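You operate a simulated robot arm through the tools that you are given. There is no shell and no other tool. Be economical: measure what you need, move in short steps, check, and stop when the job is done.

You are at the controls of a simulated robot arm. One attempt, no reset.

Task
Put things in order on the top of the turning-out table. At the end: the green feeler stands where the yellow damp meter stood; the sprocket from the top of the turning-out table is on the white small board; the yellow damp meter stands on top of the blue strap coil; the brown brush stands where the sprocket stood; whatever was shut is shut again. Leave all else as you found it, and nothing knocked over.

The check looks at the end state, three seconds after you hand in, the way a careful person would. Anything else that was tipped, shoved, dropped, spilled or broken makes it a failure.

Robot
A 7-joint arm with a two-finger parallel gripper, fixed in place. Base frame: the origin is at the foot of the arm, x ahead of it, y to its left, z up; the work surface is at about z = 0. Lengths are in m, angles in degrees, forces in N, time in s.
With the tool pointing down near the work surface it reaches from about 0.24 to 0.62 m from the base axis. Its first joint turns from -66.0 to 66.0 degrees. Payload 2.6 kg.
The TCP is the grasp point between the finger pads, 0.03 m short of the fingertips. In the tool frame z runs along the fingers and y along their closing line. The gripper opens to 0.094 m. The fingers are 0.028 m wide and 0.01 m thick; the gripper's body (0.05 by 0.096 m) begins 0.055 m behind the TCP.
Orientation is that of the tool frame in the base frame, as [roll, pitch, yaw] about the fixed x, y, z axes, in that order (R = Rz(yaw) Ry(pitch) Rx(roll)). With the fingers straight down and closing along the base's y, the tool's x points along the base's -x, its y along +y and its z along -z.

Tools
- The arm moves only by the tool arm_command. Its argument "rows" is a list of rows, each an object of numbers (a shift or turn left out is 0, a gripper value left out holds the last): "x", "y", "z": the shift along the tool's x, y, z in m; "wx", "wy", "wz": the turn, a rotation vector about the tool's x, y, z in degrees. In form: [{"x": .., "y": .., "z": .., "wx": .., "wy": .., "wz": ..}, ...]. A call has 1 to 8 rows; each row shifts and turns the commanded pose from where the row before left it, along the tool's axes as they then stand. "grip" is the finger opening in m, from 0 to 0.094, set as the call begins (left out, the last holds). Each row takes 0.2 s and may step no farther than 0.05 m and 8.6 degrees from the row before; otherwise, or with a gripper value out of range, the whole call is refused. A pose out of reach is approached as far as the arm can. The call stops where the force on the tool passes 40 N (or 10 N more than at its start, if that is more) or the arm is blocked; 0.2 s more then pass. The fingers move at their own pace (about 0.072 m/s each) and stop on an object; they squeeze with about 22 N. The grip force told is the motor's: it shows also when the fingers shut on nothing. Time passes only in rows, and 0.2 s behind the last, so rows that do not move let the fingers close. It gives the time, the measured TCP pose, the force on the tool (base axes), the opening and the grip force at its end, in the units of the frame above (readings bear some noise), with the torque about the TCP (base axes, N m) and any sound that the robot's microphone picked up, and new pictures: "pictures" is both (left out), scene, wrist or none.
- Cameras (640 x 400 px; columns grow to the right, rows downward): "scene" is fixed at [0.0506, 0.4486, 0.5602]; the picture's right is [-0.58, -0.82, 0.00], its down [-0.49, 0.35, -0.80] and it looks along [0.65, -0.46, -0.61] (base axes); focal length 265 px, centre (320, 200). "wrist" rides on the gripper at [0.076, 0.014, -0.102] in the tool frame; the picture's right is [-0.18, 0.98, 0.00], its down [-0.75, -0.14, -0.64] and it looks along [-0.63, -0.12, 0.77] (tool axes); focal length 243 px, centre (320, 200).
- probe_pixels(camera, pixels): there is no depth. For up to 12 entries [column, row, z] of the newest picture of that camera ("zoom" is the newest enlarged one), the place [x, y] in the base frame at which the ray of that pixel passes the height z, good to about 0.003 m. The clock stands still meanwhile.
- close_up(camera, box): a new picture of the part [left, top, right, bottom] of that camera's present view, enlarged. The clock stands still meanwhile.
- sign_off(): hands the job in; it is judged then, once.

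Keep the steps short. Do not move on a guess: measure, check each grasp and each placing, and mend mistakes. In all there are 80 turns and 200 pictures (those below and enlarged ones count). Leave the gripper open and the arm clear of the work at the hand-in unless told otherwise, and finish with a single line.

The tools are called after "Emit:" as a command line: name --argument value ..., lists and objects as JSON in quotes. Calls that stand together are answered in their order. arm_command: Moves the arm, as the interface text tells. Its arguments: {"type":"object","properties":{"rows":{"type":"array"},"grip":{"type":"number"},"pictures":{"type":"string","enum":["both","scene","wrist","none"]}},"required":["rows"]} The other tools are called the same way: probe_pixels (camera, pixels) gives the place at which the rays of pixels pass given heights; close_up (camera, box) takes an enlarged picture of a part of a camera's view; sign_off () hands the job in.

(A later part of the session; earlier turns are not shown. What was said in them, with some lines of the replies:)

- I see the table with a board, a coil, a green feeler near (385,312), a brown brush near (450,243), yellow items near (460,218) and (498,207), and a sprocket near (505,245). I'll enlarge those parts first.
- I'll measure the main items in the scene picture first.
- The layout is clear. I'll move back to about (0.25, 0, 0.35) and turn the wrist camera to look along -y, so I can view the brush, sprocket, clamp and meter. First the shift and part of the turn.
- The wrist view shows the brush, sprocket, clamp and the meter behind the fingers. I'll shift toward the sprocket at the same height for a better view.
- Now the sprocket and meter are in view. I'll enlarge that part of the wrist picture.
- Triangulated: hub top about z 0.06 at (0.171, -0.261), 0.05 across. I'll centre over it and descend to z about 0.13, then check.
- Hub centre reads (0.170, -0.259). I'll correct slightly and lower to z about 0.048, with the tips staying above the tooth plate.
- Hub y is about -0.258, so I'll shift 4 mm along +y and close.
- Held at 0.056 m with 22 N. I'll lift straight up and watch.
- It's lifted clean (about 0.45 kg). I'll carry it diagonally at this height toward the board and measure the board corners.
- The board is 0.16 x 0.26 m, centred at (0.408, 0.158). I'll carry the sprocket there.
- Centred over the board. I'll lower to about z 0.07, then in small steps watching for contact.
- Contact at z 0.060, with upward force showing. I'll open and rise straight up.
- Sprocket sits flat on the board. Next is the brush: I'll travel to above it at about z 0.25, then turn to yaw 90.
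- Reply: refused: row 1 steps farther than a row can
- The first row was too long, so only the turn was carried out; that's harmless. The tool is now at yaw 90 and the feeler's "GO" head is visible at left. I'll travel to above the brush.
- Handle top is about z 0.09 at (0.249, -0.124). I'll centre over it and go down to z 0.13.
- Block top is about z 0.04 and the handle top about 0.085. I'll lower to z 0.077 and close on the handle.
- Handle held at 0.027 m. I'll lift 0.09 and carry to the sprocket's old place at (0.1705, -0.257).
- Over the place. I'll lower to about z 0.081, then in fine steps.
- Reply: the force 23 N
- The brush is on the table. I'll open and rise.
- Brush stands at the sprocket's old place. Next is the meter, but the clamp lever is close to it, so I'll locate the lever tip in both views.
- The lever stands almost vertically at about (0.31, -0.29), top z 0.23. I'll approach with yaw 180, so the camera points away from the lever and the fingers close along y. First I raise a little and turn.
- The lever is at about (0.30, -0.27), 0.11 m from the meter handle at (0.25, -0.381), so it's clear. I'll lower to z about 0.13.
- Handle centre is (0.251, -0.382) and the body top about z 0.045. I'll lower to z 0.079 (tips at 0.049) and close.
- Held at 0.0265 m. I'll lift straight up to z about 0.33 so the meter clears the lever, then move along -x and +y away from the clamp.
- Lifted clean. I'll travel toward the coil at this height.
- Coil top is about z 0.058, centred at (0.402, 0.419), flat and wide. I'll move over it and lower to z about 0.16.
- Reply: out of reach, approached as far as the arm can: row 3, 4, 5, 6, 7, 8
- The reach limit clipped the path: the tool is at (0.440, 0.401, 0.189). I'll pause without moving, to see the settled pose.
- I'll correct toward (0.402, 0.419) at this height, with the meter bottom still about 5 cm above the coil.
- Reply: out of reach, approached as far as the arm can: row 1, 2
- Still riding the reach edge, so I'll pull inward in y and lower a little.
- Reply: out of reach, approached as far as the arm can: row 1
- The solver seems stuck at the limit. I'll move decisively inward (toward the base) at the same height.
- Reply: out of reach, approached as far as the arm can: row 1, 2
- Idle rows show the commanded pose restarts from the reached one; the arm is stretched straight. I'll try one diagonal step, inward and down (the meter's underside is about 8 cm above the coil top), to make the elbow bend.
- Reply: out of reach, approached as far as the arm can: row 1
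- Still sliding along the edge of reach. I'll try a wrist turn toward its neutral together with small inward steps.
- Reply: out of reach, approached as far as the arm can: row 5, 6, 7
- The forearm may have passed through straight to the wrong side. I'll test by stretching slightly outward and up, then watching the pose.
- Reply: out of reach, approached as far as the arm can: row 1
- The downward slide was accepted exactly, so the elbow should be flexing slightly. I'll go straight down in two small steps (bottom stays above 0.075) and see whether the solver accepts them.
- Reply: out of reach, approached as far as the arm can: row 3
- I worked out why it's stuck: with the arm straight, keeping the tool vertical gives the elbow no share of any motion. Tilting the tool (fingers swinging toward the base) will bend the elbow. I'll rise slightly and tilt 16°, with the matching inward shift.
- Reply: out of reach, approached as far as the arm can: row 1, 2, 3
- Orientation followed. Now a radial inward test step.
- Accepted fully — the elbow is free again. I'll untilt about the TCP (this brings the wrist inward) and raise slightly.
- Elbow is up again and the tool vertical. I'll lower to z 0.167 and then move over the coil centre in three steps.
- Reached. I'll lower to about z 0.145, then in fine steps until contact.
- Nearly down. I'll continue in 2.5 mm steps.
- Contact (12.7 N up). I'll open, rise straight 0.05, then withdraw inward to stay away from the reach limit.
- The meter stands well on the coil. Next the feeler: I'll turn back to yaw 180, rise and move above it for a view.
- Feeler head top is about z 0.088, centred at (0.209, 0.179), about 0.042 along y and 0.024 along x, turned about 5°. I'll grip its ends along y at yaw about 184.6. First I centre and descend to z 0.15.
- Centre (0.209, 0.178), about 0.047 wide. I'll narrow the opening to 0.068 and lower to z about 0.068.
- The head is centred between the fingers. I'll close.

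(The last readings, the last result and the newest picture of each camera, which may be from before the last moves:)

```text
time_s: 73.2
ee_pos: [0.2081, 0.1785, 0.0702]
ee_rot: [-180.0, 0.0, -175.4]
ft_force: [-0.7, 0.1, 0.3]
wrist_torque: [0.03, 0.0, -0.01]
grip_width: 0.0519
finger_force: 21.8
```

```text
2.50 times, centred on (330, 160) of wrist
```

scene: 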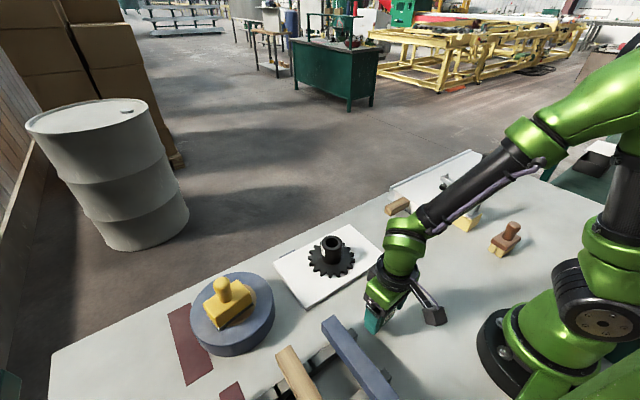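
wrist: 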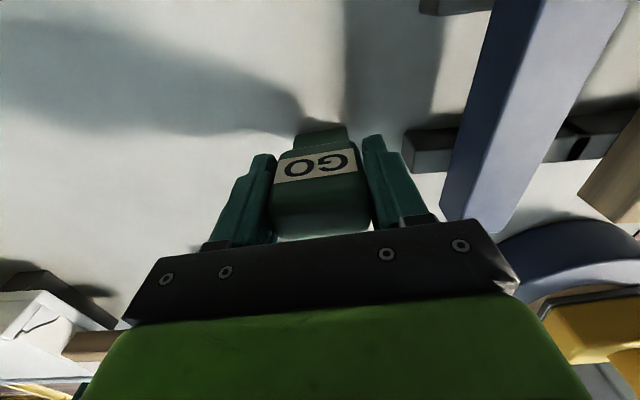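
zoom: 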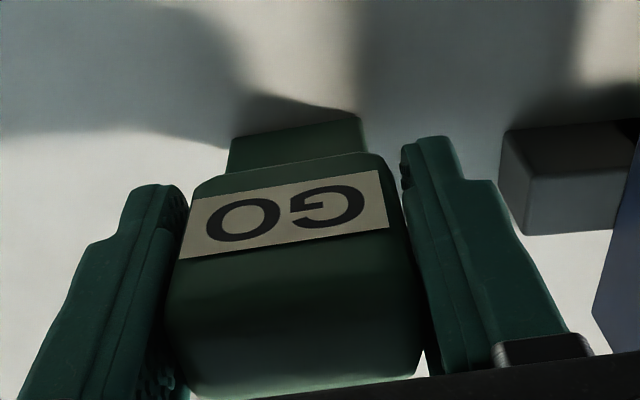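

Held at 0.052 m, 22 N. I'll lift straight up.

Emit:
arm_command --rows '[{"z": -0.015}, {"z": -0.035}, {"z": -0.045}, {"z": -0.045}, {"z": -0.045}, {"z": -0.03}, {}]' --pictures "both"

Emit:
close_up --camera "wrist" --box '[220, 80, 440, 240]'

```text
time_s: 74.8
ee_pos: [0.2093, 0.1766, 0.2827]
ee_rot: [-180.0, 0.0, -175.4]
ft_force: [-0.6, 0.0, -0.1]
wrist_torque: [-0.03, -0.01, -0.01]
grip_width: 0.0517
finger_force: 22.1
```

scene: 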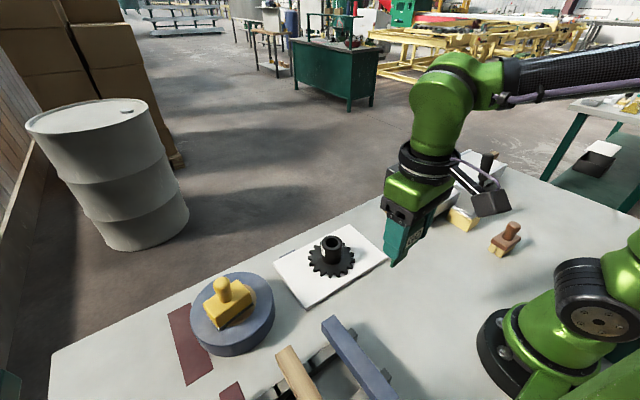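
wrist: 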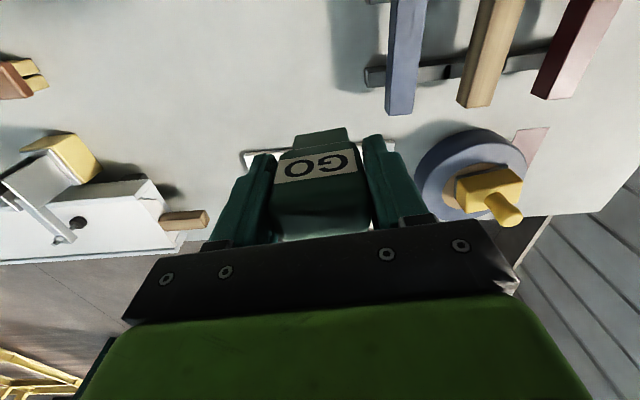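

```text
2.50 times, centred on (330, 160) of wrist
```

zoom: 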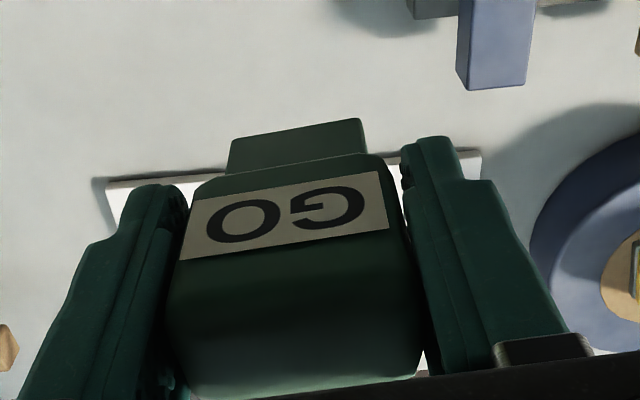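

Lifted clean and upright. I'll travel along the inner path toward the meter's old place, keeping the lever at a distance.

Emit:
arm_command --rows '[{"x": -0.0114, "y": -0.0456}, {"x": -0.0114, "y": -0.0456}, {"x": -0.0114, "y": -0.0456}, {"x": -0.0114, "y": -0.0456}, {"x": 0.0155, "y": -0.0364}, {"x": 0.0155, "y": -0.0364}, {"x": 0.0155, "y": -0.0364}, {"x": 0.0155, "y": -0.0364}]' --pictures "none"

```text
time_s: 76.6
ee_pos: [0.2185, -0.1506, 0.284]
ee_rot: [-180.0, 0.0, -175.4]
ft_force: [-0.5, -0.6, -1.4]
wrist_torque: [-0.04, 0.01, 0.01]
grip_width: 0.0519
finger_force: 22.1
```

Emit:
arm_command --rows '[{"x": 0.0102, "y": -0.0368}, {"x": 0.0102, "y": -0.0368}, {"x": 0.0102, "y": -0.0368}, {"x": 0.0102, "y": -0.0368}, {"x": -0.0181, "y": -0.0289}, {"x": -0.0181, "y": -0.0289}, {"x": -0.0181, "y": -0.0289}, {}]' --pictures "both"

```text
time_s: 78.4
ee_pos: [0.2511, -0.3823, 0.2831]
ee_rot: [-180.0, 0.0, -175.4]
ft_force: [-0.8, 0.3, -0.2]
wrist_torque: [0.0, -0.04, 0.0]
grip_width: 0.0517
finger_force: 21.7
```

scene: 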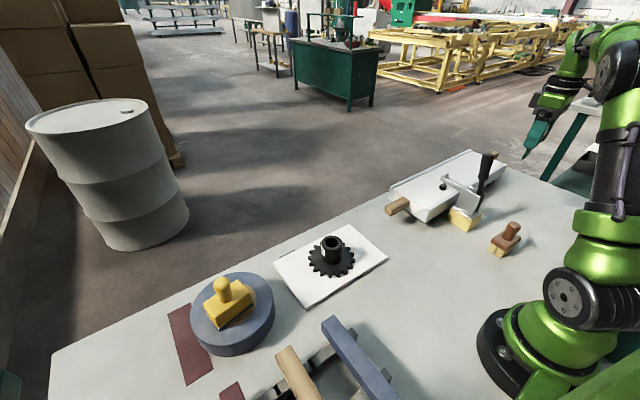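
wrist: 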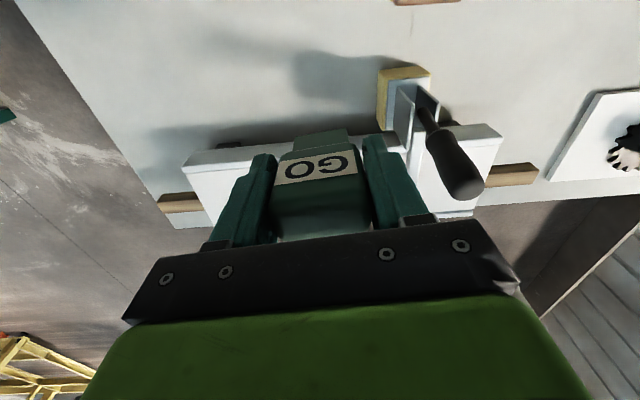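

Above the place. I'll lower in steps to z about 0.077.

Emit:
arm_command --rows '[{"z": 0.045}, {"z": 0.045}, {"z": 0.045}, {"z": 0.04}, {"z": 0.02}, {"z": 0.01}, {}]' --pictures "both"

Emit:
arm_command --rows '[{"z": 0.003}, {}]' --pictures "none"

Emit:
arm_command --rows '[{"z": 0.002}, {}]' --pictures "none"

```text
time_s: 80.0
ee_pos: [0.2505, -0.3829, 0.0781]
ee_rot: [180.0, 0.0, -175.4]
ft_force: [0.5, -0.6, 0.1]
wrist_torque: [0.02, 0.0, 0.0]
grip_width: 0.0518
finger_force: 22.2
```

scene: 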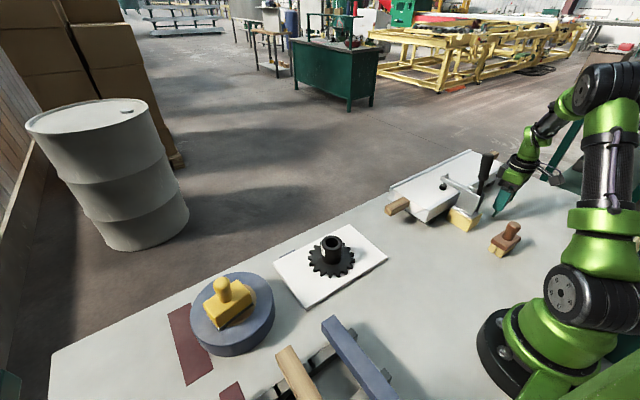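
wrist: 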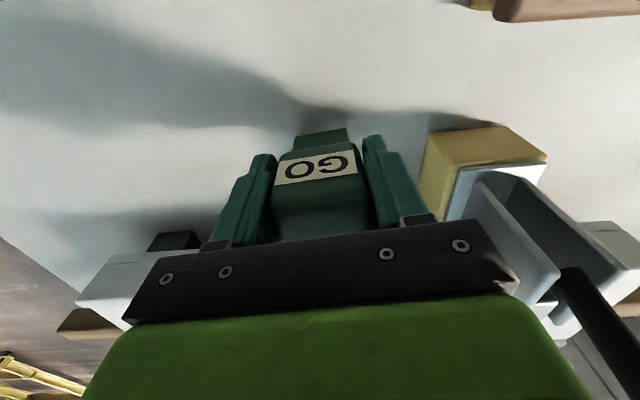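

```text
time_s: 80.6
ee_pos: [0.2506, -0.3827, 0.074]
ee_rot: [179.9, 0.0, -175.3]
ft_force: [0.9, 0.3, -1.4]
wrist_torque: [-0.01, -0.01, 0.02]
grip_width: 0.0518
finger_force: 21.9
```

```text
time_s: 81.2
ee_pos: [0.2508, -0.3829, 0.0731]
ee_rot: [180.0, 0.0, -175.4]
ft_force: [-0.1, 0.0, -0.7]
wrist_torque: [0.03, -0.02, 0.01]
grip_width: 0.0516
finger_force: 21.8
```

Close to contact (expected near 0.070). I'll go on in small steps.

Emit:
arm_command --rows '[{"z": 0.0015}, {}]' --pictures "none"

Emit:
arm_command --rows '[{"z": 0.0015}, {}]' --pictures "none"

```text
time_s: 81.8
ee_pos: [0.2512, -0.3824, 0.071]
ee_rot: [-180.0, 0.0, -175.4]
ft_force: [0.4, 0.2, -0.5]
wrist_torque: [0.01, -0.02, 0.04]
grip_width: 0.0517
finger_force: 22.1
```

```text
time_s: 82.4
ee_pos: [0.251, -0.3831, 0.0708]
ee_rot: [179.9, -0.1, -175.4]
ft_force: [0.2, 0.0, -1.3]
wrist_torque: [0.02, -0.03, 0.0]
grip_width: 0.0516
finger_force: 21.9
```

Emit:
arm_command --rows '[{"z": 0.001}, {}]' --pictures "none"

Emit:
arm_command --rows '[{"z": 0.001}, {}]' --pictures "none"

```text
time_s: 83.0
ee_pos: [0.2514, -0.3833, 0.07]
ee_rot: [-179.9, 0.0, -175.4]
ft_force: [-0.5, 0.1, -0.9]
wrist_torque: [0.03, -0.04, 0.0]
grip_width: 0.0516
finger_force: 21.9
```

```text
time_s: 83.6
ee_pos: [0.2516, -0.3831, 0.0691]
ee_rot: [-180.0, 0.0, -175.4]
ft_force: [0.1, 1.1, 4.8]
wrist_torque: [0.05, -0.02, -0.03]
grip_width: 0.052
finger_force: 22.5
```

Contact felt (4.8 N). I'll open a little and check that the feeler stands by itself.

Emit:
arm_command --rows '[{}, {}]' --grip 0.068 --pictures "wrist"

Emit:
close_up --camera "wrist" --box '[220, 80, 440, 240]'

```text
time_s: 84.2
ee_pos: [0.2512, -0.3837, 0.0692]
ee_rot: [179.9, 0.0, -175.4]
ft_force: [0.7, 0.4, -0.4]
wrist_torque: [0.01, 0.01, -0.01]
grip_width: 0.068
finger_force: 0.1
```

wrist: 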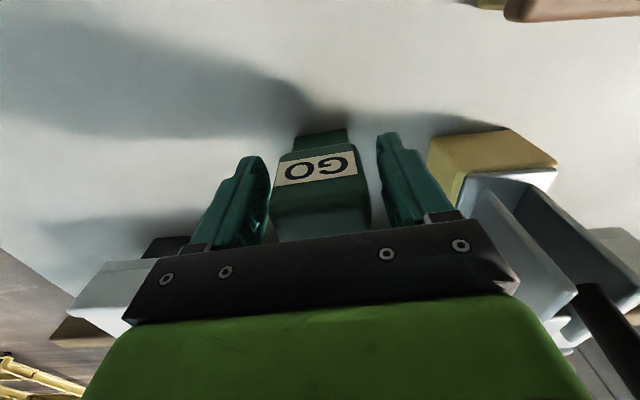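

```text
2.50 times, centred on (330, 160) of wrist
```

zoom: 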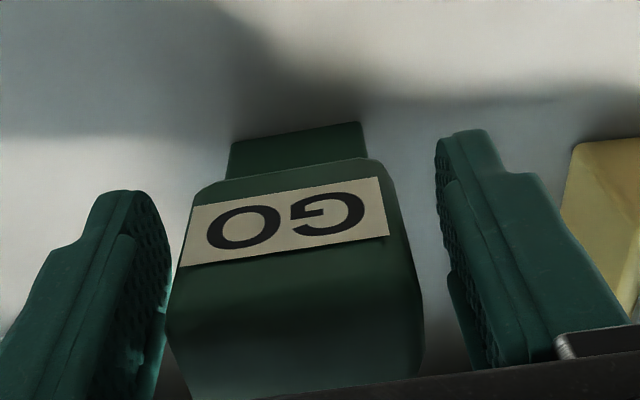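

It stands. The left finger is near the head, so I'll move 3 mm away from it and then rise straight.

Emit:
arm_command --rows '[{"y": -0.003}, {}]' --grip 0.074 --pictures "none"

Emit:
arm_command --rows '[{"z": -0.01}, {"z": -0.02}, {"z": -0.04}, {"z": -0.045}, {"z": -0.045}, {"z": -0.045}, {}]' --pictures "both"

Emit:
close_up --camera "scene" --box '[430, 140, 540, 270]'

```text
time_s: 84.8
ee_pos: [0.2518, -0.3862, 0.0685]
ee_rot: [-179.9, 0.0, -175.4]
ft_force: [0.5, -0.3, -0.4]
wrist_torque: [0.0, 0.01, 0.02]
grip_width: 0.0742
finger_force: 0.0
```

```text
time_s: 86.4
ee_pos: [0.2504, -0.3875, 0.2726]
ee_rot: [-179.9, -0.1, -175.4]
ft_force: [0.4, -0.4, -0.3]
wrist_torque: [0.01, 0.01, -0.01]
grip_width: 0.074
finger_force: 0.0
```

scene: 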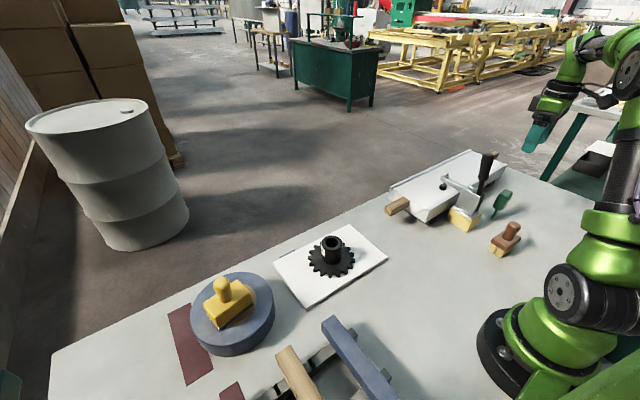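
wrist: 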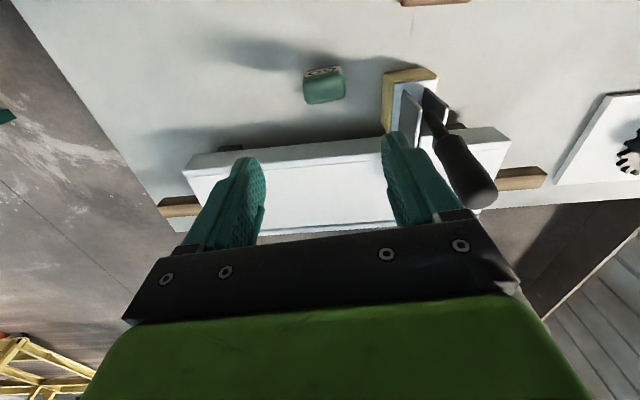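

```text
3.08 times, centred on (485, 205) of scene
```

zoom: 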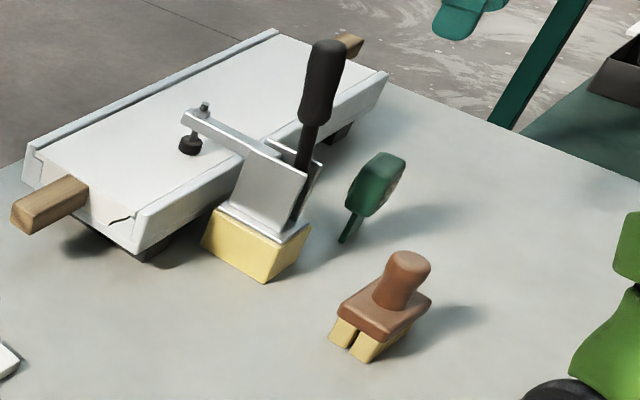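

The feeler stands at the meter's place and the clamp is unchanged. I'll rise and withdraw along the inner path, gripper open.

Emit:
arm_command --rows '[{"z": -0.04}, {"x": 0.0181, "y": 0.0289}, {"x": 0.0181, "y": 0.0289}, {"x": 0.0181, "y": 0.0289}, {"x": -0.01, "y": 0.04}, {"x": -0.02, "y": 0.04}, {"x": -0.02, "y": 0.04}, {"x": -0.02, "y": 0.04}]' --grip 0.094 --pictures "none"

Emit:
arm_command --rows '[{"x": -0.02, "y": 0.04}, {"x": -0.02, "y": 0.04}, {}, {}]' --pictures "both"

Emit:
close_up --camera "scene" --box '[420, 140, 540, 270]'

Emit:
close_up --camera "scene" --box '[160, 220, 440, 400]'

```text
time_s: 88.2
ee_pos: [0.2501, -0.1382, 0.3138]
ee_rot: [180.0, 0.0, -175.5]
ft_force: [0.4, 0.1, -1.1]
wrist_torque: [0.01, 0.0, 0.02]
grip_width: 0.0941
finger_force: 0.0
```

```text
time_s: 89.2
ee_pos: [0.2824, -0.055, 0.3138]
ee_rot: [179.9, 0.1, -175.3]
ft_force: [0.1, 0.2, 0.2]
wrist_torque: [-0.03, -0.02, -0.02]
grip_width: 0.0939
finger_force: 0.0
```

scene: 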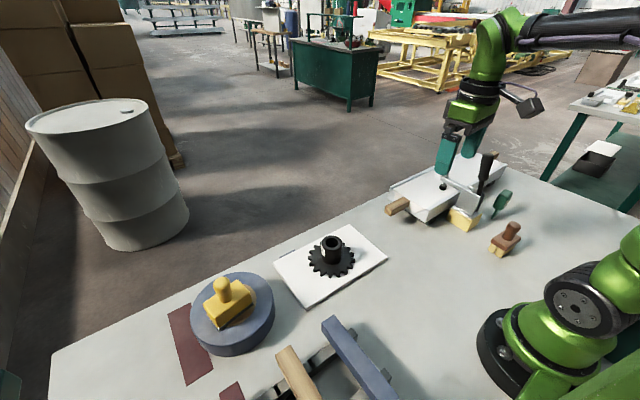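
wrist: 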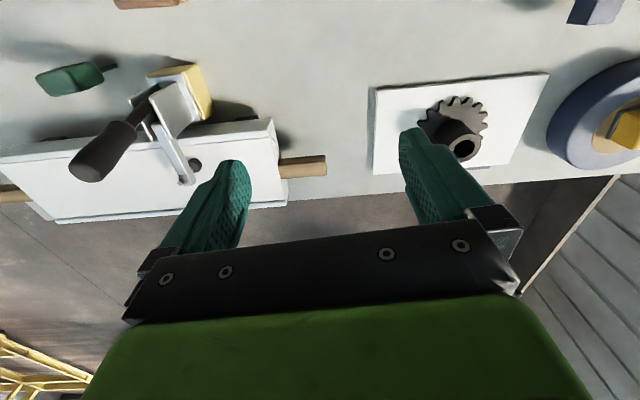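

```text
3.08 times, centred on (480, 205) of scene
```

zoom: 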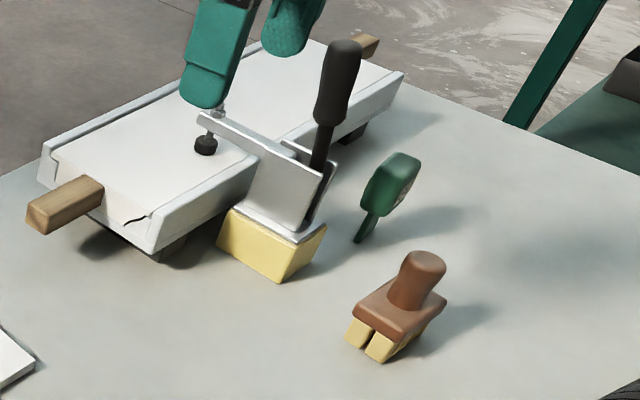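

```text
2.22 times, centred on (300, 310) of scene
```

zoom: 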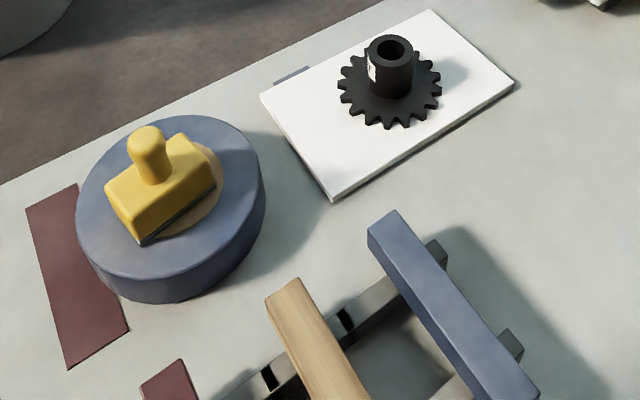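

Everything is in its place, the clamp, board, coil and bars are as they were, and the arm is clear with the gripper open. I'm handing in.

Emit:
sign_off

```text
The job is handed in.
```

The job is handed in: the sprocket is on the white board, the brush stands where the sprocket stood, the damp meter stands on the blue coil, the feeler stands where the meter stood, and the clamp was never opened.
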